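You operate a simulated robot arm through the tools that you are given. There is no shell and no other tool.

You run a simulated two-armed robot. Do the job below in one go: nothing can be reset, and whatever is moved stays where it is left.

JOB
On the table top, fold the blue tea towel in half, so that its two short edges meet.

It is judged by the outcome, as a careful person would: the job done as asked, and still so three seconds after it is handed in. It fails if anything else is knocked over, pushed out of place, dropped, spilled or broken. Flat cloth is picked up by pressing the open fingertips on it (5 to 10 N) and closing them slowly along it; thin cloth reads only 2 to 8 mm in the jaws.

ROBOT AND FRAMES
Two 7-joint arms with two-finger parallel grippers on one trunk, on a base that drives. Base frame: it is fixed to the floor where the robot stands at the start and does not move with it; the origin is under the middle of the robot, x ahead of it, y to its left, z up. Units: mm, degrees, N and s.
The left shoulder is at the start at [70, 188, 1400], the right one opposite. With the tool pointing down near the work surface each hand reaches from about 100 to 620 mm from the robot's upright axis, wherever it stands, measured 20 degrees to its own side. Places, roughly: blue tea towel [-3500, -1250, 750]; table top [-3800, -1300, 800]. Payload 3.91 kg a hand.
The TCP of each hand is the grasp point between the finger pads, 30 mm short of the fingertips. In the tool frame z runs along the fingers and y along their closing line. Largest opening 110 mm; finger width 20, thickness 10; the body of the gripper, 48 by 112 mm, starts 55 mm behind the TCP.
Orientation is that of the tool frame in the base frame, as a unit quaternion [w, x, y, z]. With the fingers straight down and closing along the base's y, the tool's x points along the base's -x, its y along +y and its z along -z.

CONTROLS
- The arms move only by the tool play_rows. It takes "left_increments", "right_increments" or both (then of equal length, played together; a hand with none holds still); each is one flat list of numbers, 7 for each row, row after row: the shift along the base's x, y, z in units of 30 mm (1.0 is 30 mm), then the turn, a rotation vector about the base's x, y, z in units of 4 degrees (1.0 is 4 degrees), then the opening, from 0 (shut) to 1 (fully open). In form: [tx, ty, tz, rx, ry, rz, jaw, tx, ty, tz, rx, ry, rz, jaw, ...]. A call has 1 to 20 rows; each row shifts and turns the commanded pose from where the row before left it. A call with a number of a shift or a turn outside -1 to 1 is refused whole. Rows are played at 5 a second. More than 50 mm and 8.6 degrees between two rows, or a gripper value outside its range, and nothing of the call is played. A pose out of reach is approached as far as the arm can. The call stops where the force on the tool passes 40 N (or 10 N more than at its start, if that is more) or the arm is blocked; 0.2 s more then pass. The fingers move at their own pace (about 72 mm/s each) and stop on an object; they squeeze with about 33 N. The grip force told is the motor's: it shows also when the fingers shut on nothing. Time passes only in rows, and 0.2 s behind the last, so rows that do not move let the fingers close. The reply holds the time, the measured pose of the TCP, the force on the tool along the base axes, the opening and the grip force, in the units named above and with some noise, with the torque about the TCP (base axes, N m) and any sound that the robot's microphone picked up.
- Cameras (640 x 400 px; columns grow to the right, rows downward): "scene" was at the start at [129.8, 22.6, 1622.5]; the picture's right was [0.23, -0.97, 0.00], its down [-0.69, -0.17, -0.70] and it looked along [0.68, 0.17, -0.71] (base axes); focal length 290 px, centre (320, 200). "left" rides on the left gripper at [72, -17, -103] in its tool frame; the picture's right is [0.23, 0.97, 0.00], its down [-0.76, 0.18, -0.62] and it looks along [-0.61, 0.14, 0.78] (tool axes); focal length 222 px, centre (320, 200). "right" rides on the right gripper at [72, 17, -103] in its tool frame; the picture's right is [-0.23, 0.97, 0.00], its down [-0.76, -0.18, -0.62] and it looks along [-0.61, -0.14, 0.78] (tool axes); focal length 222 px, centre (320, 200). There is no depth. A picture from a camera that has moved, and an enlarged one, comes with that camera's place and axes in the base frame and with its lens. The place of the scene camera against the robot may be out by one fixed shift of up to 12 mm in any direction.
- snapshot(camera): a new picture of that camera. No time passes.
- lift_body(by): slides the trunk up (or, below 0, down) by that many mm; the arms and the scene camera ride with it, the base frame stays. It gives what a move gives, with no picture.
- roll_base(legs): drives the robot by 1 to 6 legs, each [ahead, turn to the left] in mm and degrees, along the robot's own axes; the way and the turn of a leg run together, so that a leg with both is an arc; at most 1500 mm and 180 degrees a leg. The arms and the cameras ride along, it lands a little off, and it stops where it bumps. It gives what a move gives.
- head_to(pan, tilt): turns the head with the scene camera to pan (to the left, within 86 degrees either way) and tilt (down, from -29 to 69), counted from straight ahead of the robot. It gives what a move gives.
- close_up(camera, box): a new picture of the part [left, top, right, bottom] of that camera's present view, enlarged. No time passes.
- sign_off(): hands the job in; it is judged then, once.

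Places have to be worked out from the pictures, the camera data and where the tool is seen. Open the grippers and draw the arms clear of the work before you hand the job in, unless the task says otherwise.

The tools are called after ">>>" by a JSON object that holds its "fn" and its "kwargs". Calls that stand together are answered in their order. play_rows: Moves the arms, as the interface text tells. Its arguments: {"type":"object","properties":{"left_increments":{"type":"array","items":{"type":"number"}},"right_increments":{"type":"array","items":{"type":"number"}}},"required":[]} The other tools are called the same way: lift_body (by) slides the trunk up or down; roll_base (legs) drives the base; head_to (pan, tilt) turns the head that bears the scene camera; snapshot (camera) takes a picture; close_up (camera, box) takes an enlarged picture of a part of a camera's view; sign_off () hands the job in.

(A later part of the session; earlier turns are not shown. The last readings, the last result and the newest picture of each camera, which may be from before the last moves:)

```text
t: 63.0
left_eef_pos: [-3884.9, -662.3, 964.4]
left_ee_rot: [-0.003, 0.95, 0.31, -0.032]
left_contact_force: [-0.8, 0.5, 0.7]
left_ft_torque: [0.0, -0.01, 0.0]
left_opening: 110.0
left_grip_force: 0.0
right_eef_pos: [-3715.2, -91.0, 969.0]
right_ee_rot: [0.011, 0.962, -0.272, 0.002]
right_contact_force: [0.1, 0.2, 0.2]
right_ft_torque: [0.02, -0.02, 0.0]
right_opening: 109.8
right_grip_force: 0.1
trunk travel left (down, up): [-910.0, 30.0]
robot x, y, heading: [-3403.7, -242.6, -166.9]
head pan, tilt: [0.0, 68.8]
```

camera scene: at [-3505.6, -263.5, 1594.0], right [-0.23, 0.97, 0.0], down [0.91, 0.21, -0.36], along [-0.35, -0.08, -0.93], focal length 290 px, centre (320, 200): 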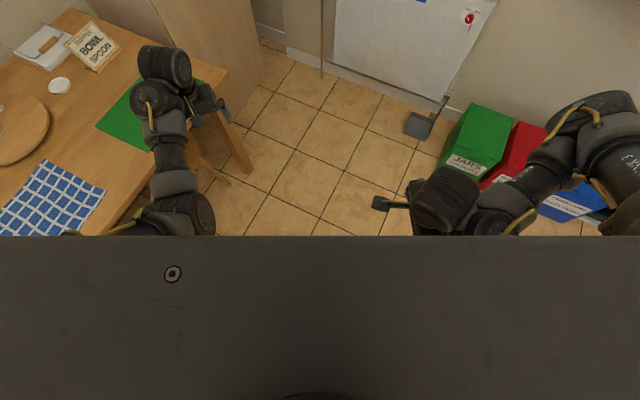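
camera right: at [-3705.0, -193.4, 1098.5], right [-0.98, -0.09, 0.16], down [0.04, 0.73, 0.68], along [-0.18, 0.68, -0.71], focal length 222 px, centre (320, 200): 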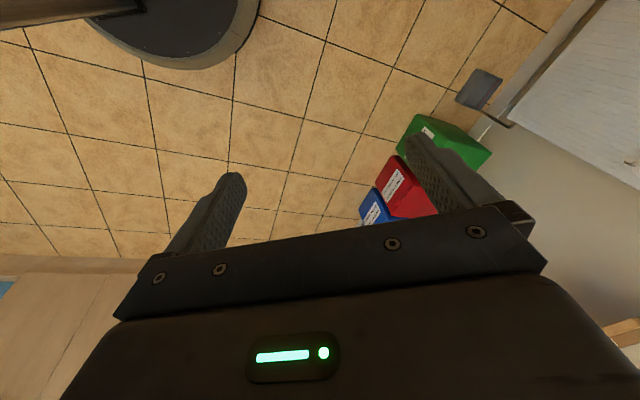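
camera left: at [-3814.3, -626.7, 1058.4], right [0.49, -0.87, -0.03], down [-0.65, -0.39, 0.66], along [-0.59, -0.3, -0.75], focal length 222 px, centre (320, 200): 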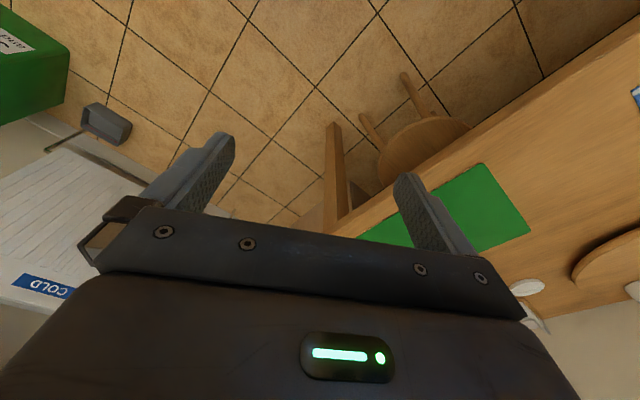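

Both arms are free. I turn the robot left to face the table (heading about -96°) and look at the table and towel again.

>>> {"fn": "roll_base", "kwargs": {"legs": [[0, 71]]}}

>>> {"fn": "head_to", "kwargs": {"pan": 0, "tilt": 38}}

>>> {"fn": "snapshot", "kwargs": {"camera": "scene"}}

```text
t: 66.5
left_eef_pos: [-3172.3, -839.1, 963.6]
left_ee_rot: [0.016, 0.599, 0.8, -0.028]
left_contact_force: [0.6, -0.2, 0.4]
left_ft_torque: [0.01, 0.01, -0.01]
left_opening: 110.2
left_grip_force: 0.0
right_eef_pos: [-3652.5, -484.8, 967.7]
right_ee_rot: [0.009, 0.944, 0.331, 0.007]
right_contact_force: [0.5, 0.6, 0.0]
right_ft_torque: [0.01, -0.01, 0.02]
right_opening: 110.0
right_grip_force: 0.1
trunk travel left (down, up): [-910.0, 30.0]
robot x, y, heading: [-3401.7, -241.7, -96.8]
head pan, tilt: [0.0, 68.8]
```

```text
t: 67.4
left_eef_pos: [-3170.1, -839.8, 964.2]
left_ee_rot: [0.016, 0.599, 0.8, -0.028]
left_contact_force: [0.6, 0.0, -0.6]
left_ft_torque: [-0.01, -0.03, -0.02]
left_opening: 110.1
left_grip_force: 0.0
right_eef_pos: [-3652.8, -485.7, 969.2]
right_ee_rot: [0.009, 0.944, 0.33, 0.007]
right_contact_force: [-0.5, 1.1, -0.1]
right_ft_torque: [-0.01, -0.01, -0.03]
right_opening: 110.0
right_grip_force: 0.2
trunk travel left (down, up): [-910.0, 30.0]
robot x, y, heading: [-3403.1, -241.5, -96.8]
head pan, tilt: [0.0, 38.0]
```

```text
taken
camera scene: at [-3418.0, -374.1, 1633.1], right [-0.99, 0.12, 0.0], down [0.07, 0.61, -0.79], along [-0.09, -0.78, -0.62], focal length 290 px, centre (320, 200)
```

scene: 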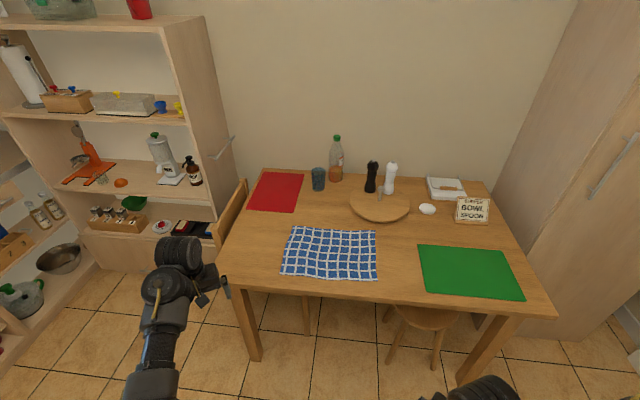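

The view gives the towel centre near (-3556,-1152), with its fold line running from (-3528,-1027) to (-3584,-1277), and stool, chair and table legs all clear of where my base will stand. I drive 380 mm straight towards the table and check.

>>> {"fn": "roll_base", "kwargs": {"legs": [[380, 0]]}}

>>> {"fn": "snapshot", "kwargs": {"camera": "scene"}}

```text
t: 69.8
left_eef_pos: [-3221.1, -1212.7, 964.6]
left_ee_rot: [0.017, 0.603, 0.797, -0.029]
left_contact_force: [-0.1, 0.2, -0.6]
left_ft_torque: [-0.01, 0.02, -0.03]
left_opening: 109.8
left_grip_force: 0.1
right_eef_pos: [-3699.4, -854.3, 968.7]
right_ee_rot: [0.008, 0.945, 0.327, 0.008]
right_contact_force: [-0.5, 0.2, 0.6]
right_ft_torque: [0.01, -0.03, -0.01]
right_opening: 110.0
right_grip_force: 0.1
trunk travel left (down, up): [-910.0, 30.0]
robot x, y, heading: [-3448.7, -617.4, -97.3]
head pan, tilt: [0.0, 38.0]
```

```text
taken
camera scene: at [-3463.9, -744.8, 1633.3], right [-0.99, 0.12, 0.0], down [0.08, 0.61, -0.79], along [-0.1, -0.78, -0.62], focal length 290 px, centre (320, 200)
```

scene: 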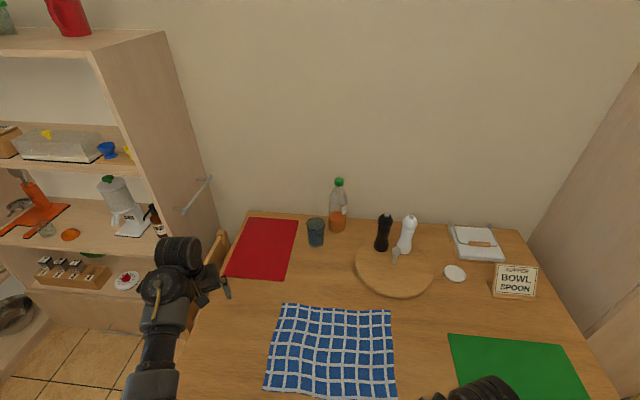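

The towel corners agree with the earlier estimate to a few millimetres. I drive the remaining 105 mm and turn 5° to the right, to line up with the fold line.

>>> {"fn": "roll_base", "kwargs": {"legs": [[105, 0], [0, -5]]}}

>>> {"fn": "head_to", "kwargs": {"pan": 0, "tilt": 60}}

>>> {"fn": "snapshot", "kwargs": {"camera": "scene"}}

```text
t: 71.5
left_eef_pos: [-3283.9, -1335.6, 963.9]
left_ee_rot: [0.015, 0.636, 0.771, -0.03]
left_contact_force: [-0.1, 0.5, -0.4]
left_ft_torque: [-0.06, 0.02, -0.03]
left_opening: 109.9
left_grip_force: 0.2
right_eef_pos: [-3730.5, -937.5, 969.0]
right_ee_rot: [0.009, 0.958, 0.286, 0.006]
right_contact_force: [-0.1, -0.2, 0.2]
right_ft_torque: [0.0, 0.01, -0.02]
right_opening: 109.9
right_grip_force: 0.1
trunk travel left (down, up): [-910.0, 30.0]
robot x, y, heading: [-3462.4, -718.5, -101.9]
head pan, tilt: [0.0, 38.0]
```

```text
t: 72.3
left_eef_pos: [-3286.7, -1338.2, 964.8]
left_ee_rot: [0.014, 0.637, 0.77, -0.029]
left_contact_force: [0.0, -0.5, 0.0]
left_ft_torque: [0.03, 0.02, -0.01]
left_opening: 110.0
left_grip_force: 0.2
right_eef_pos: [-3732.3, -939.6, 968.3]
right_ee_rot: [0.008, 0.958, 0.287, 0.007]
right_contact_force: [-0.3, 0.3, 0.2]
right_ft_torque: [0.01, -0.02, 0.01]
right_opening: 109.9
right_grip_force: 0.0
trunk travel left (down, up): [-910.0, 30.0]
robot x, y, heading: [-3461.7, -721.0, -101.9]
head pan, tilt: [0.0, 60.0]
```

```text
taken
camera scene: at [-3485.4, -831.7, 1603.5], right [-0.98, 0.21, 0.0], down [0.18, 0.85, -0.5], along [-0.1, -0.49, -0.87], focal length 290 px, centre (320, 200)
```

scene: 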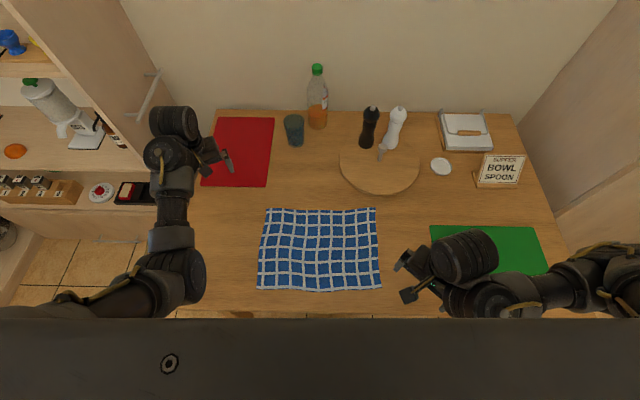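

The robot is well placed: the towel's near edge is about 310 mm and far edge about 571 mm ahead, laterally centred to about 2 mm. My plan is to pinch a ridge on the fold line (left hand near edge, right hand far edge), lift so both halves hang, and lay it down sideways. First I bring both hands to the right depths, well above the table.

>>> {"fn": "play_rows", "kwargs": {"left_increments": [0.164, 0.776, -0.283, 0, 0, 0, 1, 0.164, 0.776, -0.283, 0, 0, 0, 1, 0.164, 0.776, -0.283, 0, 0, 0, 1, 0.164, 0.776, -0.283, 0, 0, 0, 1, 0.164, 0.776, -0.283, 0, 0, 0, 1, 0.164, 0.776, -0.283, 0, 0, 0, 1, 0.164, 0.776, -0.283, 0, 0, 0, 1, 0.164, 0.776, -0.283, 0, 0, 0, 1, 0.164, 0.776, -0.283, 0, 0, 0, 1, 0.164, 0.776, -0.283, 0, 0, 0, 1], "right_increments": [-0.193, -0.917, -0.293, 0, 0, 1, 1, -0.193, -0.917, -0.293, 0, 0, 1, 1, -0.193, -0.917, -0.293, 0, 0, 1, 1, -0.193, -0.917, -0.293, 0, 0, 1, 1, -0.193, -0.917, -0.293, 0, 0, 1, 1, -0.193, -0.917, -0.293, 0, 0, 1, 1, -0.193, -0.917, -0.293, 0, 0, 1, 1, -0.193, -0.917, -0.293, 0, 0, 1, 1, -0.193, -0.917, -0.293, 0, 0, 1, 1, -0.193, -0.917, -0.293, 0, 0, 1, 1]}}

>>> {"fn": "snapshot", "kwargs": {"camera": "scene"}}

```text
t: 74.5
left_eef_pos: [-3235.7, -1101.9, 878.3]
left_ee_rot: [0.015, 0.636, 0.771, -0.029]
left_contact_force: [-0.5, -0.8, -0.1]
left_ft_torque: [-0.03, -0.01, 0.0]
left_opening: 110.0
left_grip_force: 0.0
right_eef_pos: [-3772.3, -1182.9, 871.2]
right_ee_rot: [0.006, 0.802, 0.598, 0.011]
right_contact_force: [0.0, 0.0, -0.9]
right_ft_torque: [0.0, -0.02, -0.02]
right_opening: 110.0
right_grip_force: 0.0
right hand out of reach, approached as far as the arm can: row 1, 2
trunk travel left (down, up): [-910.0, 30.0]
robot x, y, heading: [-3460.5, -720.2, -102.0]
head pan, tilt: [0.0, 60.0]
```

```text
taken
camera scene: at [-3485.5, -831.7, 1603.5], right [-0.98, 0.21, 0.0], down [0.18, 0.85, -0.5], along [-0.1, -0.49, -0.87], focal length 290 px, centre (320, 200)
```

scene: 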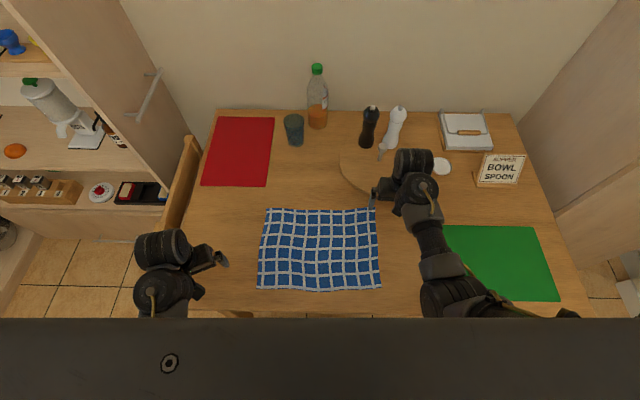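

Both hands are free at z ≈ 875. Now I move them sideways over the fold line: left hand to about 330 mm ahead, right hand to about 551 mm ahead.

>>> {"fn": "play_rows", "kwargs": {"left_increments": [-0.97, 0.2, 0, 0, 0, -0.37, 1, -0.97, 0.2, 0, 0, 0, -0.37, 1, -0.97, 0.2, 0, 0, 0, -0.37, 1, -0.97, 0.2, 0, 0, 0, -0.37, 1, -0.97, 0.2, 0, 0, 0, -0.37, 1, -0.97, 0.2, 0, 0, 0, -0.37, 1, -0.97, 0.2, 0, 0, 0, -0.37, 1, -0.97, 0.2, 0, 0, 0, -0.37, 1, -0.97, 0.2, 0, 0, 0, -0.37, 1, -0.97, 0.2, 0, 0, 0, -0.37, 1], "right_increments": [0.658, -0.255, 0, 0, 0, 0, 1, 0.658, -0.255, 0, 0, 0, 0, 1, 0.658, -0.255, 0, 0, 0, 0, 1, 0.658, -0.255, 0, 0, 0, 0, 1, 0.658, -0.255, 0, 0, 0, 0, 1, 0.658, -0.255, 0, 0, 0, 0, 1, 0.658, -0.255, 0, 0, 0, 0, 1, 0.658, -0.255, 0, 0, 0, 0, 1, 0.658, -0.255, 0, 0, 0, 0, 1, 0.658, -0.255, 0, 0, 0, 0, 1]}}

>>> {"fn": "snapshot", "kwargs": {"camera": "scene"}}

>>> {"fn": "snapshot", "kwargs": {"camera": "left"}}

>>> {"fn": "snapshot", "kwargs": {"camera": "right"}}

```text
t: 77.0
left_eef_pos: [-3526.7, -1042.7, 877.1]
left_ee_rot: [0.01, 0.73, 0.683, -0.03]
left_contact_force: [0.2, -0.5, 0.1]
left_ft_torque: [0.04, -0.01, 0.03]
left_opening: 109.5
left_grip_force: 0.0
right_eef_pos: [-3614.4, -1260.0, 864.0]
right_ee_rot: [-0.011, 0.811, 0.585, -0.007]
right_contact_force: [0.3, 0.9, -0.2]
right_ft_torque: [0.01, -0.01, 0.04]
right_opening: 110.1
right_grip_force: 0.1
trunk travel left (down, up): [-910.0, 30.0]
robot x, y, heading: [-3459.6, -719.9, -102.1]
head pan, tilt: [0.0, 60.0]
stopped in row 10 (right hand): the arm was blocked; the commanded pose is now the measured one
```

```text
taken
camera scene: at [-3484.1, -831.0, 1603.5], right [-0.98, 0.21, 0.0], down [0.18, 0.85, -0.5], along [-0.1, -0.49, -0.87], focal length 290 px, centre (320, 200)
```

scene: 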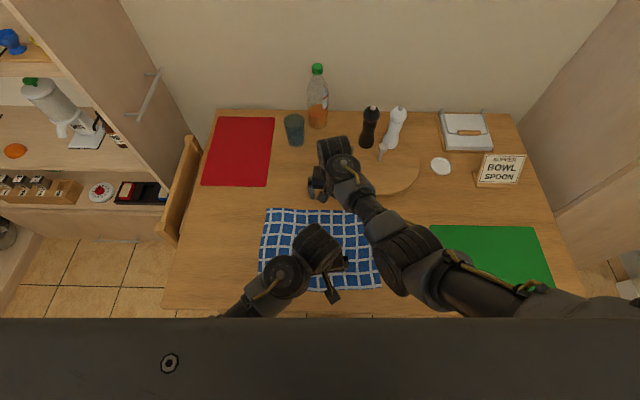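

```text
taken
camera left: at [-3535.4, -962.1, 976.5], right [0.99, 0.16, -0.04], down [0.14, -0.73, 0.66], along [0.08, -0.66, -0.75], focal length 222 px, centre (320, 200)
```

left: 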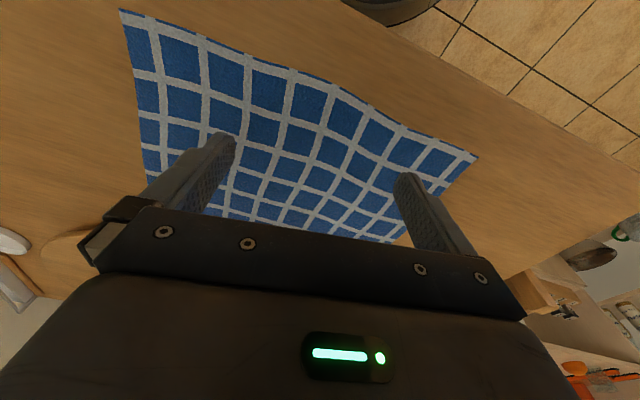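

```text
taken
camera right: at [-3571.9, -1197.0, 966.5], right [0.85, -0.52, -0.03], down [-0.39, -0.67, 0.63], along [-0.35, -0.52, -0.78], focal length 222 px, centre (320, 200)
```

right: 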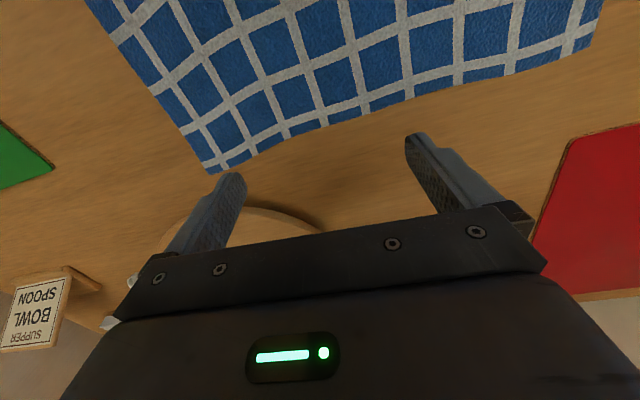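

The right arm stopped 38 mm short of the fold line with no tool force. I zoom in to see whether the arms touch or it is the arm's own limit.

>>> {"fn": "close_up", "kwargs": {"camera": "scene", "box": [220, 120, 480, 320]}}

```text
2.00 times, centred on (350, 220) of scene
camera zoom: at [-3484.1, -831.0, 1603.5], right [-0.98, 0.21, 0.0], down [0.18, 0.85, -0.5], along [-0.1, -0.49, -0.87], focal length 581 px, centre (260, 160)
```

zoom: 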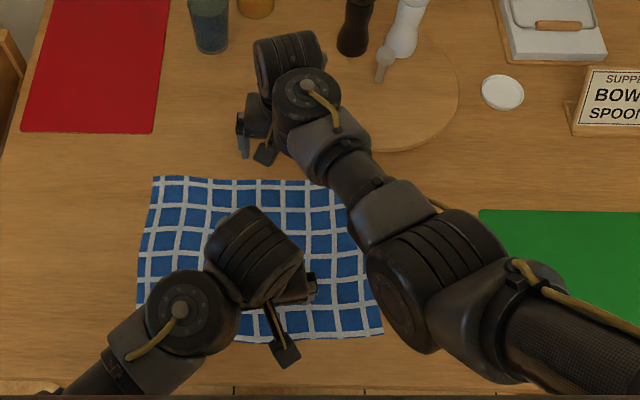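

The arms are not touching; the right arm simply cannot cross that far. If I turn the robot about 22° to the left in place, the far point of the fold line comes onto the right hand's own side and the near point stays easy for the left hand, so I do that.

>>> {"fn": "roll_base", "kwargs": {"legs": [[0, 22]]}}

>>> {"fn": "snapshot", "kwargs": {"camera": "scene"}}

```text
t: 78.5
left_eef_pos: [-3401.6, -1043.7, 876.7]
left_ee_rot: [0.017, 0.588, 0.809, -0.028]
left_contact_force: [0.3, -0.1, 0.5]
left_ft_torque: [0.01, -0.01, -0.01]
left_opening: 110.1
left_grip_force: 0.0
right_eef_pos: [-3401.6, -1277.3, 862.9]
right_ee_rot: [-0.011, 0.684, 0.73, -0.008]
right_contact_force: [0.4, 0.5, 0.4]
right_ft_torque: [0.01, 0.04, 0.0]
right_opening: 110.2
right_grip_force: 0.1
trunk travel left (down, up): [-910.0, 30.0]
robot x, y, heading: [-3459.9, -722.1, -79.9]
head pan, tilt: [0.0, 60.0]
```

```text
taken
camera scene: at [-3440.5, -832.4, 1603.5], right [-0.98, -0.17, 0.0], down [-0.15, 0.85, -0.5], along [0.09, -0.49, -0.87], focal length 290 px, centre (320, 200)
```

scene: 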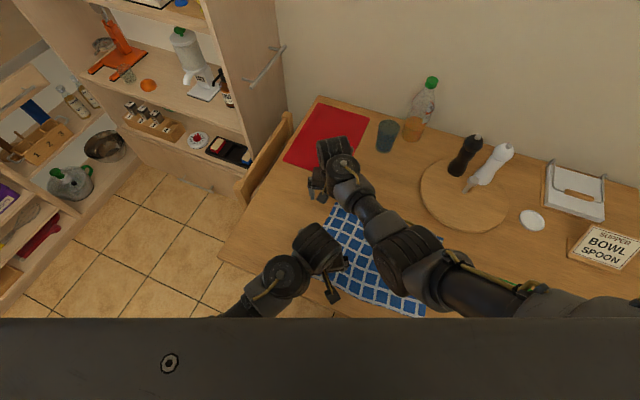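

Now the near grip point lies about 307 mm ahead/126 mm right and the far one 507 mm ahead/210 mm right. I move both hands there at z ≈ 830, turning them so they close along the towel's long direction, with jaws half open.

>>> {"fn": "play_rows", "kwargs": {"left_increments": [-0.477, -0.009, -0.17, 0, 0, -0.58, 0.9, -0.477, -0.009, -0.17, 0, 0, -0.58, 0.8, -0.477, -0.009, -0.17, 0, 0, -0.58, 0.7, -0.477, -0.009, -0.17, 0, 0, -0.58, 0.6, -0.477, -0.009, -0.17, 0, 0, -0.58, 0.5, -0.477, -0.009, -0.17, 0, 0, -0.58, 0.5, -0.477, -0.009, -0.17, 0, 0, -0.58, 0.5, -0.477, -0.009, -0.17, 0, 0, -0.58, 0.5, -0.477, -0.009, -0.17, 0, 0, -0.58, 0.5], "right_increments": [-0.652, 0.073, -0.12, 0, 0, -0.456, 0.9, -0.652, 0.073, -0.12, 0, 0, -0.456, 0.8, -0.652, 0.073, -0.12, 0, 0, -0.456, 0.7, -0.652, 0.073, -0.12, 0, 0, -0.456, 0.6, -0.652, 0.073, -0.12, 0, 0, -0.456, 0.5, -0.652, 0.073, -0.12, 0, 0, -0.456, 0.5, -0.652, 0.073, -0.12, 0, 0, -0.456, 0.5, -0.652, 0.073, -0.12, 0, 0, -0.456, 0.5, -0.652, 0.073, -0.12, 0, 0, -0.456, 0.5]}}

>>> {"fn": "snapshot", "kwargs": {"camera": "scene"}}

>>> {"fn": "snapshot", "kwargs": {"camera": "left"}}

>>> {"fn": "snapshot", "kwargs": {"camera": "right"}}

```text
t: 80.7
left_eef_pos: [-3483.5, -1035.7, 801.0]
left_ee_rot: [0.027, 0.721, 0.692, 0.004]
left_contact_force: [-0.2, 1.0, 0.1]
left_ft_torque: [0.02, 0.01, 0.02]
left_opening: 55.0
left_grip_force: 0.0
right_eef_pos: [-3578.5, -1257.2, 831.4]
right_ee_rot: [-0.013, 0.781, 0.624, -0.008]
right_contact_force: [0.0, 0.1, -0.3]
right_ft_torque: [-0.03, 0.0, -0.01]
right_opening: 55.2
right_grip_force: 0.2
trunk travel left (down, up): [-910.0, 30.0]
robot x, y, heading: [-3460.9, -721.5, -80.1]
head pan, tilt: [0.0, 60.0]
stopped in row 9 (left hand): the arm was blocked; the commanded pose is now the measured one
```

```text
taken
camera scene: at [-3439.6, -832.3, 1603.5], right [-0.98, -0.17, 0.0], down [-0.15, 0.85, -0.5], along [0.09, -0.49, -0.87], focal length 290 px, centre (320, 200)
```

scene: 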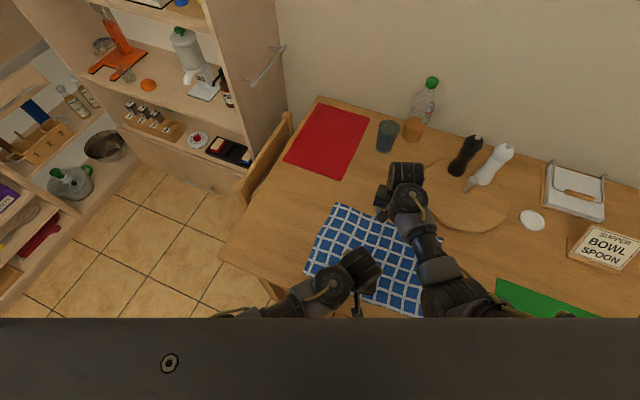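

```text
taken
camera left: at [-3502.6, -958.3, 901.2], right [0.98, 0.19, 0.04], down [0.12, -0.75, 0.66], along [0.15, -0.64, -0.75], focal length 222 px, centre (320, 200)
```

left: 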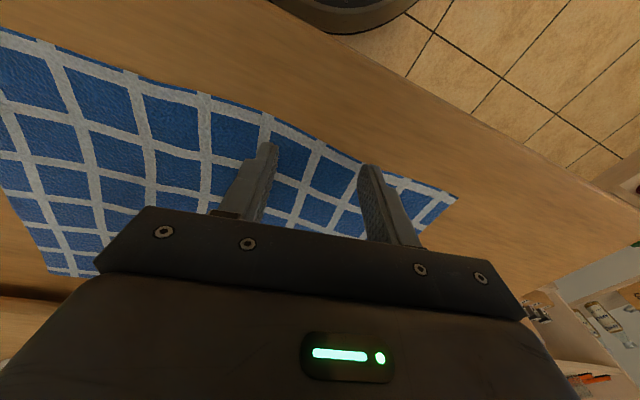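

```text
taken
camera right: at [-3541.3, -1191.1, 935.5], right [0.9, -0.44, -0.03], down [-0.32, -0.71, 0.63], along [-0.29, -0.55, -0.78], focal length 222 px, centre (320, 200)
```

right: 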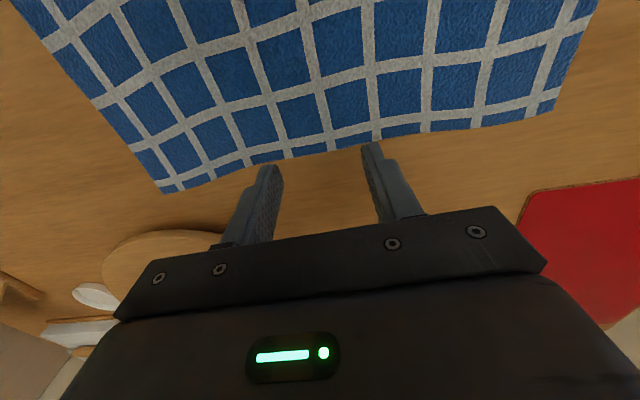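

The left hand is blocked at about 76 mm across the midline, so I change the plan: turn the base back to about -94° (near point about 50 mm right, far about 80 mm right), pinch there, lift, and then swing the hands side by side in the air before laying down. First I raise both hands and yaw the left hand inward.

>>> {"fn": "play_rows", "kwargs": {"left_increments": [0, 0, 0.5, 0.24, 0.31, 0, 0.5, 0, 0, 0.5, 0.24, 0.31, 0, 0.5, 0.2, 0.03, 0.2, 0, 0, 1, 0.5, 0.2, 0.03, 0.2, 0, 0, 1, 0.5, 0.2, 0.03, 0.2, 0, 0, 1, 0.5, 0.2, 0.03, 0.2, 0, 0, 1, 0.5, 0.2, 0.03, 0.2, 0, 0, 1, 0.5, 0.2, 0.03, 0.2, 0, 0, 1, 0.5, 0.2, 0.03, 0, 0, 0, 1, 0.5, 0.2, 0.03, 0, 0, 0, 1, 0.5, 0.2, 0.03, 0, 0, 0, 1, 0.5, 0, 0, 0, 0, 0, 1, 0.5, 0, 0, 0, 0, 0, 1, 0.5, 0, 0, 0, 0, 0, 1, 0.5], "right_increments": [0, 0, 0.2, 0, 0, 0, 0.5, 0, 0, 0.2, 0, 0, 0, 0.5, 0, 0, 0.2, 0, 0, 0, 0.5, 0, 0, 0.2, 0, 0, 0, 0.5, 0, 0, 0.2, 0, 0, 0, 0.5, 0, 0, 0.2, 0, 0, 0, 0.5, 0, 0, 0.2, 0, 0, 0, 0.5, 0, 0, 0, 0, 0, 0, 0.5, 0, 0, 0, 0, 0, 0, 0.5, 0, 0, 0, 0, 0, 0, 0.5, 0, 0, 0, 0, 0, 0, 0.5, 0, 0, 0, 0, 0, 0, 0.5, 0, 0, 0, 0, 0, 0, 0.5, 0, 0, 0, 0, 0, 0, 0.5]}}

>>> {"fn": "roll_base", "kwargs": {"legs": [[0, -14]]}}

>>> {"fn": "snapshot", "kwargs": {"camera": "scene"}}

```text
t: 83.7
left_eef_pos: [-3431.2, -1027.4, 868.4]
left_ee_rot: [0.001, 0.378, 0.926, -0.001]
left_contact_force: [-0.2, 0.5, -0.1]
left_ft_torque: [0.02, 0.0, 0.01]
left_opening: 55.2
left_grip_force: 0.1
right_eef_pos: [-3574.6, -1256.7, 873.0]
right_ee_rot: [-0.011, 0.781, 0.625, -0.007]
right_contact_force: [-0.5, -0.6, 0.0]
right_ft_torque: [-0.01, 0.01, 0.02]
right_opening: 55.0
right_grip_force: 0.1
trunk travel left (down, up): [-910.0, 30.0]
robot x, y, heading: [-3460.4, -722.8, -79.9]
head pan, tilt: [0.0, 60.0]
```

```text
t: 85.0
left_eef_pos: [-3507.9, -1025.3, 867.6]
left_ee_rot: [0.001, 0.489, 0.872, -0.002]
left_contact_force: [0.4, -0.7, -0.1]
left_ft_torque: [0.02, -0.02, 0.01]
left_opening: 55.0
left_grip_force: 0.0
right_eef_pos: [-3704.8, -1211.9, 873.0]
right_ee_rot: [-0.013, 0.852, 0.523, -0.005]
right_contact_force: [-0.4, 0.0, -0.5]
right_ft_torque: [-0.03, -0.03, 0.03]
right_opening: 55.2
right_grip_force: 0.1
trunk travel left (down, up): [-910.0, 30.0]
robot x, y, heading: [-3460.4, -721.6, -94.2]
head pan, tilt: [0.0, 60.0]
```

```text
taken
camera scene: at [-3468.6, -833.7, 1603.5], right [-1.0, 0.07, 0.0], down [0.06, 0.86, -0.5], along [-0.04, -0.5, -0.87], focal length 290 px, centre (320, 200)
```

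scene: 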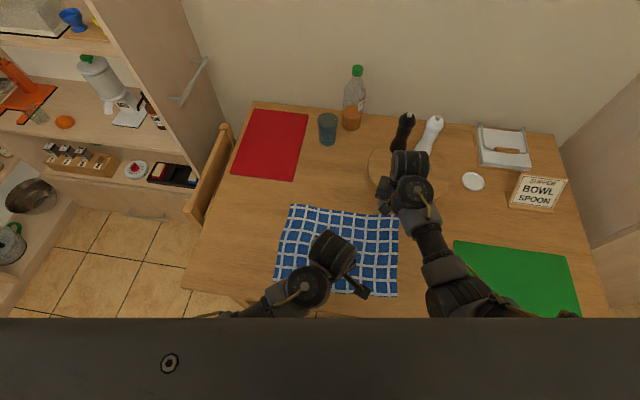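

All views agree on the fold line within about 4 mm. I bring both hands over the grip points at z ≈ 815, about 30 mm of clearance under the fingertips, to check their alignment in the pictures.

>>> {"fn": "play_rows", "kwargs": {"left_increments": [-0.095, -0.087, -0.217, 0, 0, 0, 0.5, -0.095, -0.087, -0.217, 0, 0, 0, 0.5, -0.095, -0.087, -0.217, 0, 0, 0, 0.5, -0.095, -0.087, -0.217, 0, 0, 0, 0.5, -0.095, -0.087, -0.217, 0, 0, 0, 0.5, -0.095, -0.087, -0.217, 0, 0, 0, 0.5, -0.095, -0.087, -0.217, 0, 0, 0, 0.5, -0.095, -0.087, -0.217, 0, 0, 0, 0.5], "right_increments": [0.533, -0.194, -0.24, 0, 0, 0.45, 0.5, 0.533, -0.194, -0.24, 0, 0, 0.45, 0.5, 0.533, -0.194, -0.24, 0, 0, 0.45, 0.5, 0.533, -0.194, -0.24, 0, 0, 0.45, 0.5, 0.533, -0.194, -0.24, 0, 0, 0.45, 0.5, 0.533, -0.194, -0.24, 0, 0, 0.45, 0.5, 0.533, -0.194, -0.24, 0, 0, 0.45, 0.5, 0.533, -0.194, -0.24, 0, 0, 0.45, 0.5]}}

>>> {"fn": "close_up", "kwargs": {"camera": "scene", "box": [250, 160, 450, 310]}}

>>> {"fn": "snapshot", "kwargs": {"camera": "left"}}

>>> {"fn": "snapshot", "kwargs": {"camera": "right"}}

```text
t: 86.8
left_eef_pos: [-3531.2, -1045.6, 817.2]
left_ee_rot: [0.001, 0.489, 0.872, -0.001]
left_contact_force: [-0.1, 0.2, 0.8]
left_ft_torque: [0.04, 0.01, -0.01]
left_opening: 55.1
left_grip_force: 0.0
right_eef_pos: [-3576.8, -1259.4, 814.8]
right_ee_rot: [-0.013, 0.779, 0.627, -0.007]
right_contact_force: [0.0, -0.2, 0.3]
right_ft_torque: [-0.01, -0.02, 0.03]
right_opening: 54.7
right_grip_force: 0.1
trunk travel left (down, up): [-910.0, 30.0]
robot x, y, heading: [-3461.3, -717.7, -94.4]
head pan, tilt: [0.0, 60.0]
```

```text
2.67 times, centred on (350, 235) of scene
camera zoom: at [-3468.4, -834.2, 1603.4], right [-1.0, 0.07, 0.0], down [0.06, 0.86, -0.5], along [-0.04, -0.5, -0.87], focal length 775 px, centre (240, 107)
```

zoom: 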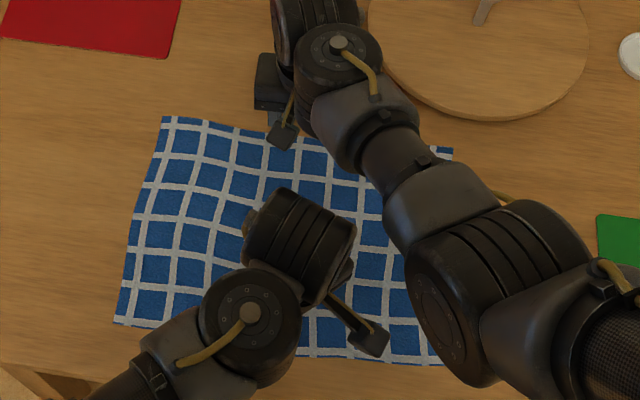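

```text
taken
camera left: at [-3584.1, -992.4, 919.8], right [0.71, 0.7, 0.0], down [0.55, -0.56, 0.62], along [0.44, -0.45, -0.78], focal length 222 px, centre (320, 200)
```

left: 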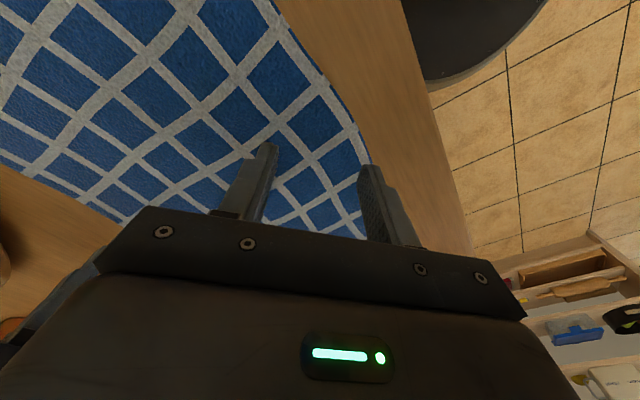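

```text
taken
camera right: at [-3539.5, -1194.2, 917.5], right [0.9, -0.43, -0.03], down [-0.32, -0.71, 0.62], along [-0.29, -0.55, -0.78], focal length 222 px, centre (320, 200)
```

right: 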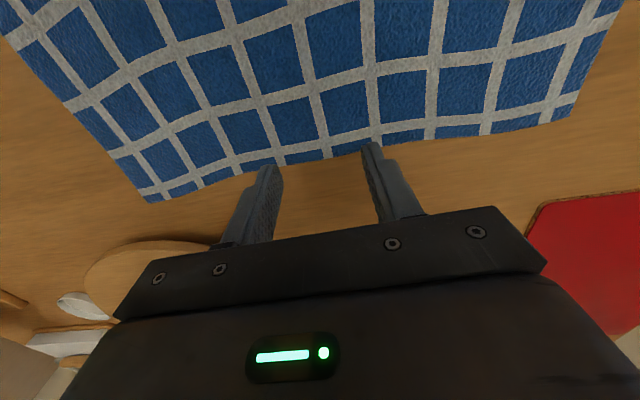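

The hand cameras show the right hand exactly on the middle of the far edge but only about 9 mm inside it (the edge bows in), and the left about 25 mm inside the near edge. I shift the right hand 10 mm inward, narrow its jaw to 45 mm and lower it slowly to contact.

>>> {"fn": "play_rows", "kwargs": {"right_increments": [0.018, 0.082, -0.2, 0, 0, 0, 0.41, 0.018, 0.082, -0.2, 0, 0, 0, 0.41, 0.018, 0.082, -0.2, 0, 0, 0, 0.41, 0.018, 0.082, -0.1, 0, 0, 0, 0.41, 0, 0, -0.05, 0, 0, 0, 0.41, 0, 0, -0.05, 0, 0, 0, 0.41, 0, 0, 0, 0, 0, 0, 0.41]}}

>>> {"fn": "snapshot", "kwargs": {"camera": "right"}}

```text
t: 88.4
left_eef_pos: [-3532.1, -1045.5, 815.5]
left_ee_rot: [0.002, 0.488, 0.873, -0.002]
left_contact_force: [-0.2, 0.1, 0.3]
left_ft_torque: [0.06, 0.02, 0.04]
left_opening: 55.1
left_grip_force: 0.0
right_eef_pos: [-3573.6, -1248.6, 792.6]
right_ee_rot: [-0.012, 0.78, 0.626, -0.007]
right_contact_force: [0.7, 0.9, -0.5]
right_ft_torque: [0.0, 0.02, -0.03]
right_opening: 44.8
right_grip_force: 0.0
trunk travel left (down, up): [-910.0, 30.0]
robot x, y, heading: [-3464.3, -719.6, -94.0]
head pan, tilt: [0.0, 60.0]
```

```text
taken
camera right: at [-3537.5, -1182.3, 895.7], right [0.9, -0.43, -0.03], down [-0.32, -0.71, 0.63], along [-0.29, -0.55, -0.78], focal length 222 px, centre (320, 200)
```

right: 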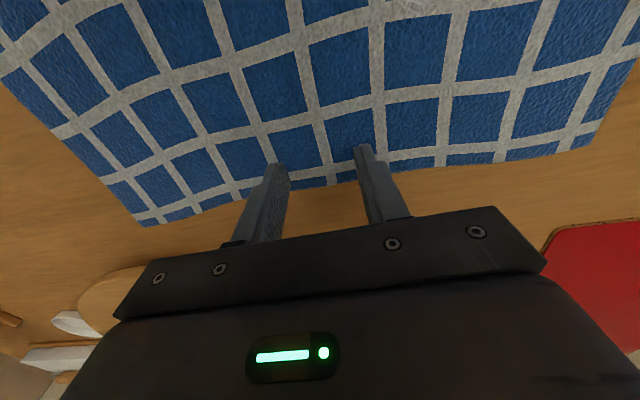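

No contact yet at z = 792.6. I enlarge this view to count the squares left and right of the fingers and confirm the middle.

>>> {"fn": "close_up", "kwargs": {"camera": "right", "box": [60, 40, 640, 260]}}

>>> {"fn": "close_up", "kwargs": {"camera": "left", "box": [0, 0, 480, 260]}}

```text
1.10 times, centred on (350, 150) of right
camera zoom: at [-3537.5, -1182.3, 895.7], right [0.9, -0.43, -0.03], down [-0.32, -0.71, 0.63], along [-0.29, -0.55, -0.78], focal length 245 px, centre (287, 255)
```

zoom: 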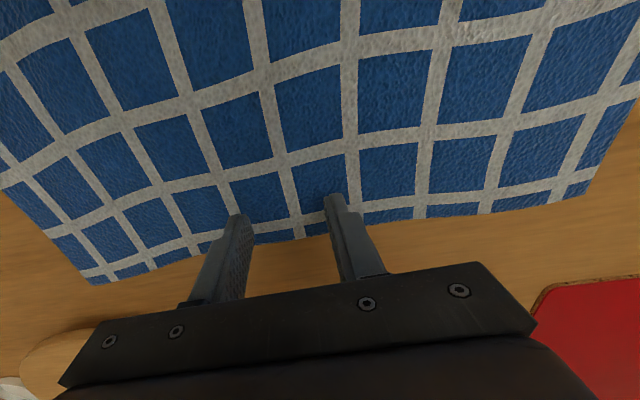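

```text
1.33 times, centred on (240, 130) of left
camera zoom: at [-3584.2, -992.0, 919.8], right [0.71, 0.7, 0.0], down [0.55, -0.55, 0.63], along [0.44, -0.45, -0.78], focal length 296 px, centre (427, 293)
```

zoom: 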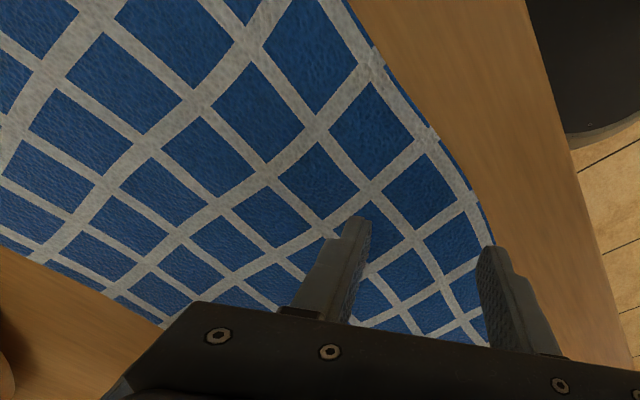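

The right-hand view shows nine warp stripes with the middle (fifth) stripe about 5 mm to the left of the jaw centre. I enlarge the left view around the near edge to count the stripes there too.

>>> {"fn": "close_up", "kwargs": {"camera": "left", "box": [230, 60, 410, 260]}}

>>> {"fn": "close_up", "kwargs": {"camera": "scene", "box": [265, 190, 425, 310]}}

```text
2.00 times, centred on (320, 160) of left
camera zoom: at [-3584.2, -992.0, 919.8], right [0.71, 0.7, 0.0], down [0.55, -0.55, 0.63], along [0.44, -0.45, -0.78], focal length 444 px, centre (320, 280)
```

zoom: 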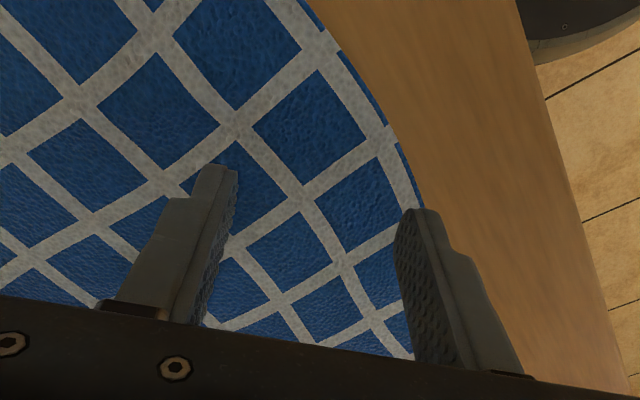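

```text
3.33 times, centred on (345, 250) of scene
camera zoom: at [-3468.9, -833.6, 1603.5], right [-1.0, 0.07, 0.0], down [0.06, 0.86, -0.5], along [-0.04, -0.5, -0.87], focal length 968 px, centre (237, 33)
```

zoom: 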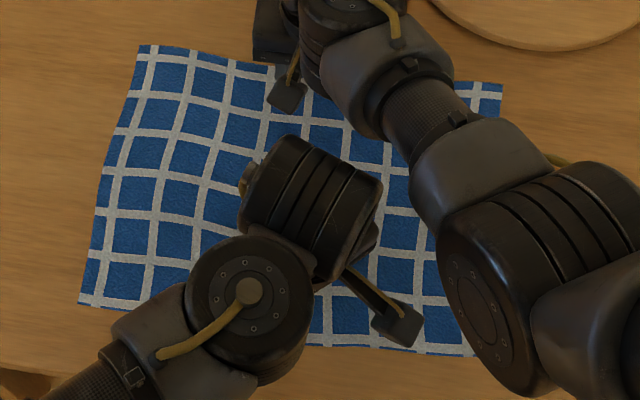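

The middle stripe passes under the left jaw centre (within 3 mm), and the right hand needs a 4.5 mm shift to the left. I apply that and lower the right hand in 1.5 mm steps to feel the table.

>>> {"fn": "play_rows", "kwargs": {"right_increments": [0.146, -0.033, 0, 0, 0, 0, 0.41, 0, 0, -0.05, 0, 0, 0, 0.41, 0, 0, -0.05, 0, 0, 0, 0.41, 0, 0, -0.05, 0, 0, 0, 0.41, 0, 0, 0, 0, 0, 0, 0.41]}}

```text
t: 89.6
left_eef_pos: [-3531.2, -1046.0, 816.6]
left_ee_rot: [0.001, 0.489, 0.872, -0.002]
left_contact_force: [0.0, -1.2, -0.5]
left_ft_torque: [0.0, 0.0, 0.02]
left_opening: 55.0
left_grip_force: 0.0
right_eef_pos: [-3569.3, -1250.1, 787.0]
right_ee_rot: [-0.013, 0.78, 0.626, -0.007]
right_contact_force: [-0.4, -0.2, 0.0]
right_ft_torque: [0.0, 0.01, -0.01]
right_opening: 45.2
right_grip_force: 0.1
trunk travel left (down, up): [-910.0, 30.0]
robot x, y, heading: [-3460.2, -722.8, -94.4]
head pan, tilt: [0.0, 60.0]
```

Still no contact at tip height 757. I continue down in 1.5 mm steps.

>>> {"fn": "play_rows", "kwargs": {"right_increments": [0, 0, -0.05, 0, 0, 0, 0.41, 0, 0, -0.05, 0, 0, 0, 0.41, 0, 0, -0.05, 0, 0, 0, 0.41, 0, 0, 0, 0, 0, 0, 0.41]}}

```text
t: 90.6
left_eef_pos: [-3531.4, -1046.1, 815.7]
left_ee_rot: [0.001, 0.49, 0.872, -0.002]
left_contact_force: [0.2, 0.5, 0.1]
left_ft_torque: [-0.03, 0.0, 0.01]
left_opening: 55.3
left_grip_force: 0.1
right_eef_pos: [-3571.1, -1249.4, 782.9]
right_ee_rot: [-0.013, 0.78, 0.625, -0.008]
right_contact_force: [-0.1, 0.7, 2.6]
right_ft_torque: [-0.04, -0.04, -0.02]
right_opening: 44.9
right_grip_force: 0.1
trunk travel left (down, up): [-910.0, 30.0]
robot x, y, heading: [-3462.0, -721.0, -94.3]
head pan, tilt: [0.0, 60.0]
```

Contact starts: 2.6 N at tip height 753. I press a little further to reach 5–10 N.

>>> {"fn": "play_rows", "kwargs": {"right_increments": [0, 0, -0.03, 0, 0, 0, 0.41, 0, 0, 0, 0, 0, 0, 0.41]}}

```text
t: 91.2
left_eef_pos: [-3531.9, -1045.4, 817.1]
left_ee_rot: [0.0, 0.489, 0.873, -0.002]
left_contact_force: [-0.1, -0.2, 0.0]
left_ft_torque: [0.02, -0.01, 0.0]
left_opening: 54.9
left_grip_force: 0.0
right_eef_pos: [-3572.6, -1250.8, 782.3]
right_ee_rot: [-0.012, 0.78, 0.626, -0.009]
right_contact_force: [-0.2, 0.3, 9.2]
right_ft_torque: [-0.1, -0.3, -0.01]
right_opening: 45.0
right_grip_force: 0.0
trunk travel left (down, up): [-910.0, 30.0]
robot x, y, heading: [-3459.8, -722.1, -94.1]
head pan, tilt: [0.0, 60.0]
```

9.2 N is right. I close the right jaw slowly along the cloth to pinch a ridge on the fold line.

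>>> {"fn": "play_rows", "kwargs": {"right_increments": [0, 0, 0, 0, 0, 0, 0.38, 0, 0, 0, 0, 0, 0, 0.35, 0, 0, 0, 0, 0, 0, 0.32, 0, 0, 0, 0, 0, 0, 0.29, 0, 0, 0, 0, 0, 0, 0.26, 0, 0, 0, 0, 0, 0, 0.23, 0, 0, 0, 0, 0, 0, 0.2, 0, 0, 0, 0, 0, 0, 0.17, 0, 0, 0, 0, 0, 0, 0.14, 0, 0, 0, 0, 0, 0, 0.11, 0, 0, 0, 0, 0, 0, 0.08, 0, 0, 0, 0, 0, 0, 0.05, 0, 0, 0, 0, 0, 0, 0.02, 0, 0, 0, 0, 0, 0, 0, 0, 0, 0, 0, 0, 0, 0, 0, 0, 0, 0, 0, 0, 0]}}

>>> {"fn": "snapshot", "kwargs": {"camera": "right"}}

>>> {"fn": "snapshot", "kwargs": {"camera": "scene"}}

```text
t: 94.6
left_eef_pos: [-3532.6, -1046.0, 816.3]
left_ee_rot: [0.001, 0.489, 0.872, -0.002]
left_contact_force: [0.2, 1.0, 0.0]
left_ft_torque: [-0.01, 0.02, 0.0]
left_opening: 54.7
left_grip_force: 0.1
right_eef_pos: [-3570.7, -1249.8, 780.6]
right_ee_rot: [-0.013, 0.78, 0.625, -0.009]
right_contact_force: [-0.3, -0.3, 9.4]
right_ft_torque: [-0.09, -0.09, -0.01]
right_opening: 0.0
right_grip_force: 32.6
trunk travel left (down, up): [-910.0, 30.0]
robot x, y, heading: [-3460.2, -721.6, -93.9]
head pan, tilt: [0.0, 60.0]
```

```text
taken
camera right: at [-3534.6, -1183.5, 884.8], right [0.9, -0.43, -0.03], down [-0.32, -0.71, 0.63], along [-0.29, -0.55, -0.78], focal length 222 px, centre (320, 200)
```

right: 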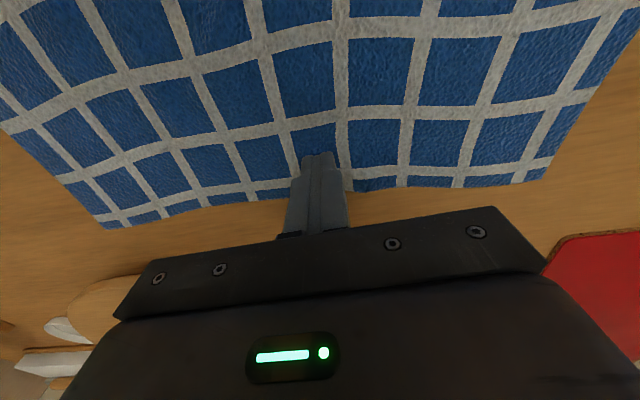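

```text
taken
camera scene: at [-3468.5, -832.5, 1603.6], right [-1.0, 0.07, 0.0], down [0.06, 0.86, -0.5], along [-0.04, -0.5, -0.87], focal length 290 px, centre (320, 200)
```

scene: 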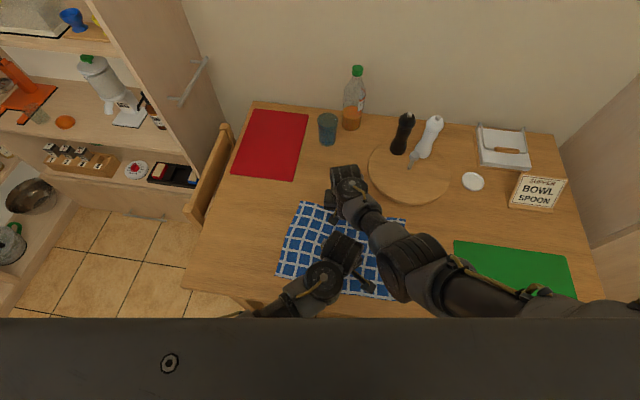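

The jaw closed on nothing (0 mm) and dragged the far edge about 25 mm to the right: the tool is tilted about 1.7°, so one finger carried the load. I lift, open and level the right hand, then look again.

>>> {"fn": "play_rows", "kwargs": {"right_increments": [0, 0, 0.3, 0, 0, 0, 0, 0, 0, 0.4, 0, 0, 0, 0, 0, 0, 0.4, -0.065, -0.217, 0, 0.41, 0, 0, 0, -0.065, -0.217, 0, 0.41, 0, 0, 0, 0, 0, 0, 0.41]}}

>>> {"fn": "snapshot", "kwargs": {"camera": "right"}}

>>> {"fn": "snapshot", "kwargs": {"camera": "left"}}

>>> {"fn": "close_up", "kwargs": {"camera": "scene", "box": [250, 170, 430, 310]}}

```text
t: 95.8
left_eef_pos: [-3532.2, -1045.8, 817.0]
left_ee_rot: [0.001, 0.488, 0.873, -0.002]
left_contact_force: [0.5, -0.1, 0.3]
left_ft_torque: [-0.01, 0.04, 0.01]
left_opening: 55.2
left_grip_force: 0.0
right_eef_pos: [-3573.3, -1252.9, 815.5]
right_ee_rot: [0.002, 0.781, 0.624, 0.0]
right_contact_force: [1.1, -0.4, -0.4]
right_ft_torque: [0.01, 0.0, 0.02]
right_opening: 45.2
right_grip_force: 0.0
trunk travel left (down, up): [-910.0, 30.0]
robot x, y, heading: [-3461.9, -720.2, -94.4]
head pan, tilt: [0.0, 60.0]
```

```text
taken
camera right: at [-3539.3, -1185.1, 919.8], right [0.9, -0.43, 0.0], down [-0.34, -0.7, 0.62], along [-0.27, -0.56, -0.78], focal length 222 px, centre (320, 200)
```

right: 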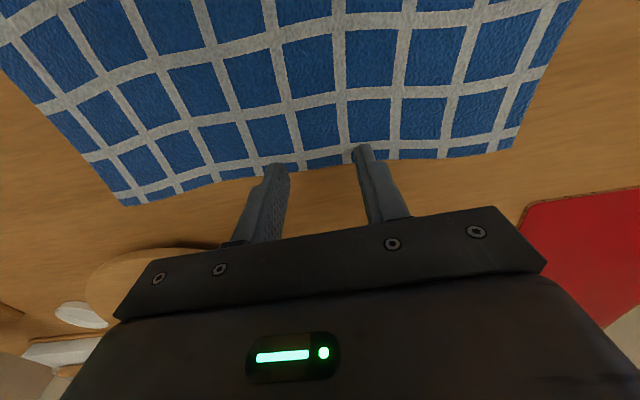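

```text
taken
camera left: at [-3584.2, -992.0, 919.9], right [0.71, 0.7, 0.0], down [0.55, -0.55, 0.63], along [0.44, -0.45, -0.78], focal length 222 px, centre (320, 200)
```

left: 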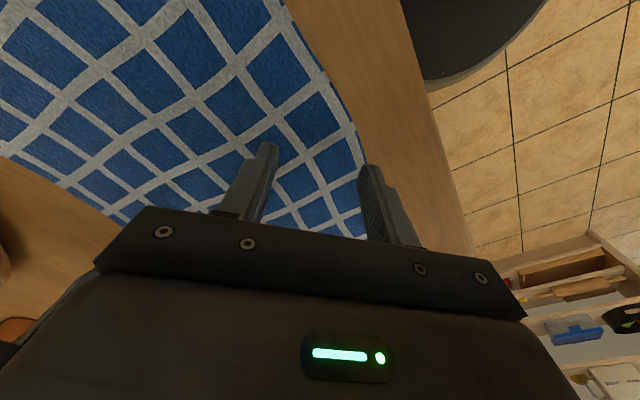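

```text
2.86 times, centred on (340, 240) of scene
camera zoom: at [-3468.8, -833.6, 1603.5], right [-1.0, 0.07, 0.0], down [0.06, 0.86, -0.5], along [-0.04, -0.5, -0.87], focal length 830 px, centre (263, 86)
```

zoom: 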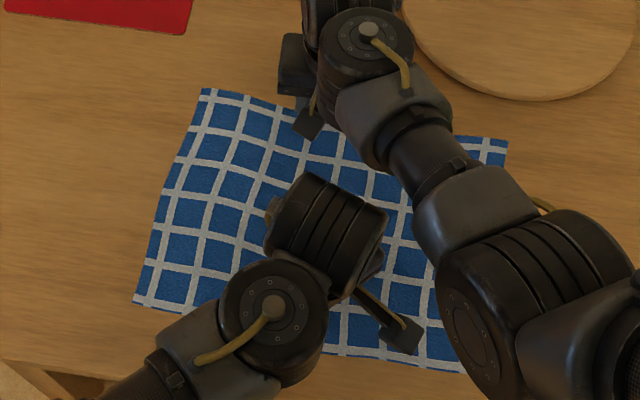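

The hand is level now; the towel has turned about 4.5° and its far middle now lies at about (-3604,-1276), confirmed by both cameras. I move the right hand over the new point, 20 mm inside the edge, and lower it to just above the cloth.

>>> {"fn": "play_rows", "kwargs": {"right_increments": [-0.28, -0.043, -0.25, 0, 0, -0.25, 0.5, -0.28, -0.043, -0.25, 0, 0, -0.25, 0.5, -0.28, -0.043, -0.25, 0, 0, -0.25, 0.5, 0, 0, -0.15, 0, 0, 0, 0.5, 0, 0, -0.1, 0, 0, 0, 0.5, 0, 0, 0, 0, 0, 0, 0.5]}}

>>> {"fn": "close_up", "kwargs": {"camera": "right", "box": [60, 40, 640, 260]}}

```text
t: 97.2
left_eef_pos: [-3532.8, -1046.6, 815.8]
left_ee_rot: [0.002, 0.49, 0.872, -0.002]
left_contact_force: [0.6, -0.8, 0.6]
left_ft_torque: [0.0, -0.01, 0.01]
left_opening: 55.0
left_grip_force: 0.0
right_eef_pos: [-3596.5, -1253.2, 785.8]
right_ee_rot: [0.001, 0.796, 0.605, 0.002]
right_contact_force: [-1.5, -0.6, 0.7]
right_ft_torque: [-0.02, 0.0, -0.06]
right_opening: 54.9
right_grip_force: 0.1
trunk travel left (down, up): [-910.0, 30.0]
robot x, y, heading: [-3458.4, -721.2, -94.1]
head pan, tilt: [0.0, 60.0]
```

```text
1.10 times, centred on (350, 150) of right
camera zoom: at [-3558.8, -1188.0, 889.6], right [0.88, -0.48, 0.0], down [-0.38, -0.69, 0.62], along [-0.3, -0.55, -0.78], focal length 245 px, centre (287, 255)
```

zoom: 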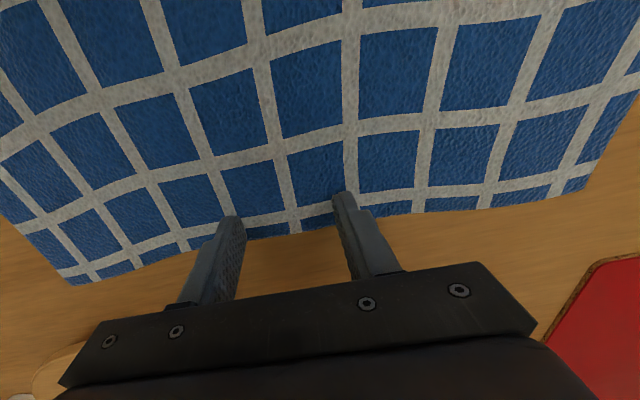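

The jaw centre is within 3 mm of the middle stripe and about 18 mm inside the edge. I lower onto the cloth in small steps.

>>> {"fn": "play_rows", "kwargs": {"right_increments": [0, 0, -0.05, 0, 0, 0, 0.5, 0, 0, -0.05, 0, 0, 0, 0.5, 0, 0, -0.03, 0, 0, 0, 0.5, 0, 0, 0, 0, 0, 0, 0.5]}}

```text
t: 98.2
left_eef_pos: [-3532.7, -1045.4, 816.3]
left_ee_rot: [0.001, 0.49, 0.872, -0.002]
left_contact_force: [-0.1, 0.1, 0.0]
left_ft_torque: [-0.02, 0.06, 0.01]
left_opening: 55.0
left_grip_force: 0.1
right_eef_pos: [-3595.9, -1254.7, 781.2]
right_ee_rot: [0.002, 0.795, 0.606, 0.001]
right_contact_force: [0.4, -0.3, 0.9]
right_ft_torque: [-0.02, 0.04, -0.03]
right_opening: 55.1
right_grip_force: 0.0
trunk travel left (down, up): [-910.0, 30.0]
robot x, y, heading: [-3462.9, -718.9, -94.6]
head pan, tilt: [0.0, 60.0]
```

Still hardly any contact; I go down in smaller steps until 5–10 N shows.

>>> {"fn": "play_rows", "kwargs": {"right_increments": [0, 0, -0.03, 0, 0, 0, 0.5, 0, 0, -0.02, 0, 0, 0, 0.5, 0, 0, 0, 0, 0, 0, 0.5]}}

```text
t: 99.0
left_eef_pos: [-3532.0, -1045.2, 816.4]
left_ee_rot: [0.001, 0.49, 0.872, -0.001]
left_contact_force: [-0.2, -0.4, 0.1]
left_ft_torque: [0.0, 0.02, -0.02]
left_opening: 55.1
left_grip_force: 0.1
right_eef_pos: [-3594.8, -1254.2, 780.9]
right_ee_rot: [0.002, 0.796, 0.605, 0.0]
right_contact_force: [-1.9, -2.0, 19.3]
right_ft_torque: [-0.08, 0.62, 0.07]
right_opening: 55.3
right_grip_force: 0.8
trunk travel left (down, up): [-910.0, 30.0]
robot x, y, heading: [-3461.7, -721.2, -94.2]
head pan, tilt: [0.0, 60.0]
```

19 N, and the torque shows all load on the right finger, so I overcorrected the tilt slightly. I back off 1 mm and tilt back by about a third of a correction, then read the balance.

>>> {"fn": "play_rows", "kwargs": {"right_increments": [0, 0, -0.0, 0.03, 0.12, 0, 0.5, 0, 0, -0.0, 0, 0, 0, 0.5]}}

```text
t: 99.6
left_eef_pos: [-3530.9, -1045.7, 817.8]
left_ee_rot: [0.001, 0.489, 0.872, -0.002]
left_contact_force: [0.3, 0.7, -0.1]
left_ft_torque: [-0.02, -0.01, 0.03]
left_opening: 54.9
left_grip_force: 0.1
right_eef_pos: [-3595.1, -1254.6, 781.7]
right_ee_rot: [0.0, 0.796, 0.605, -0.003]
right_contact_force: [-0.7, -5.8, 21.5]
right_ft_torque: [-0.42, -0.48, -0.12]
right_opening: 55.1
right_grip_force: 0.3
trunk travel left (down, up): [-910.0, 30.0]
robot x, y, heading: [-3458.7, -719.1, -93.9]
head pan, tilt: [0.0, 60.0]
```

The load has switched to the left finger (torque -0.48), so balance lies about midway. I tilt back by about half of that and ease off to roughly 10 N.

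>>> {"fn": "play_rows", "kwargs": {"right_increments": [0, 0, 0.02, -0.013, -0.052, 0, 0.5, 0, 0, 0, 0, 0, 0, 0.5]}}

```text
t: 100.2
left_eef_pos: [-3531.3, -1045.1, 816.3]
left_ee_rot: [0.001, 0.489, 0.872, -0.002]
left_contact_force: [-0.4, 1.1, -0.2]
left_ft_torque: [-0.03, -0.03, 0.02]
left_opening: 55.2
left_grip_force: 0.0
right_eef_pos: [-3596.5, -1253.6, 780.8]
right_ee_rot: [-0.001, 0.796, 0.605, -0.001]
right_contact_force: [0.2, -5.6, 22.0]
right_ft_torque: [-0.35, -0.05, -0.01]
right_opening: 54.9
right_grip_force: 0.3
trunk travel left (down, up): [-910.0, 30.0]
robot x, y, heading: [-3462.2, -718.0, -94.3]
head pan, tilt: [0.0, 60.0]
```

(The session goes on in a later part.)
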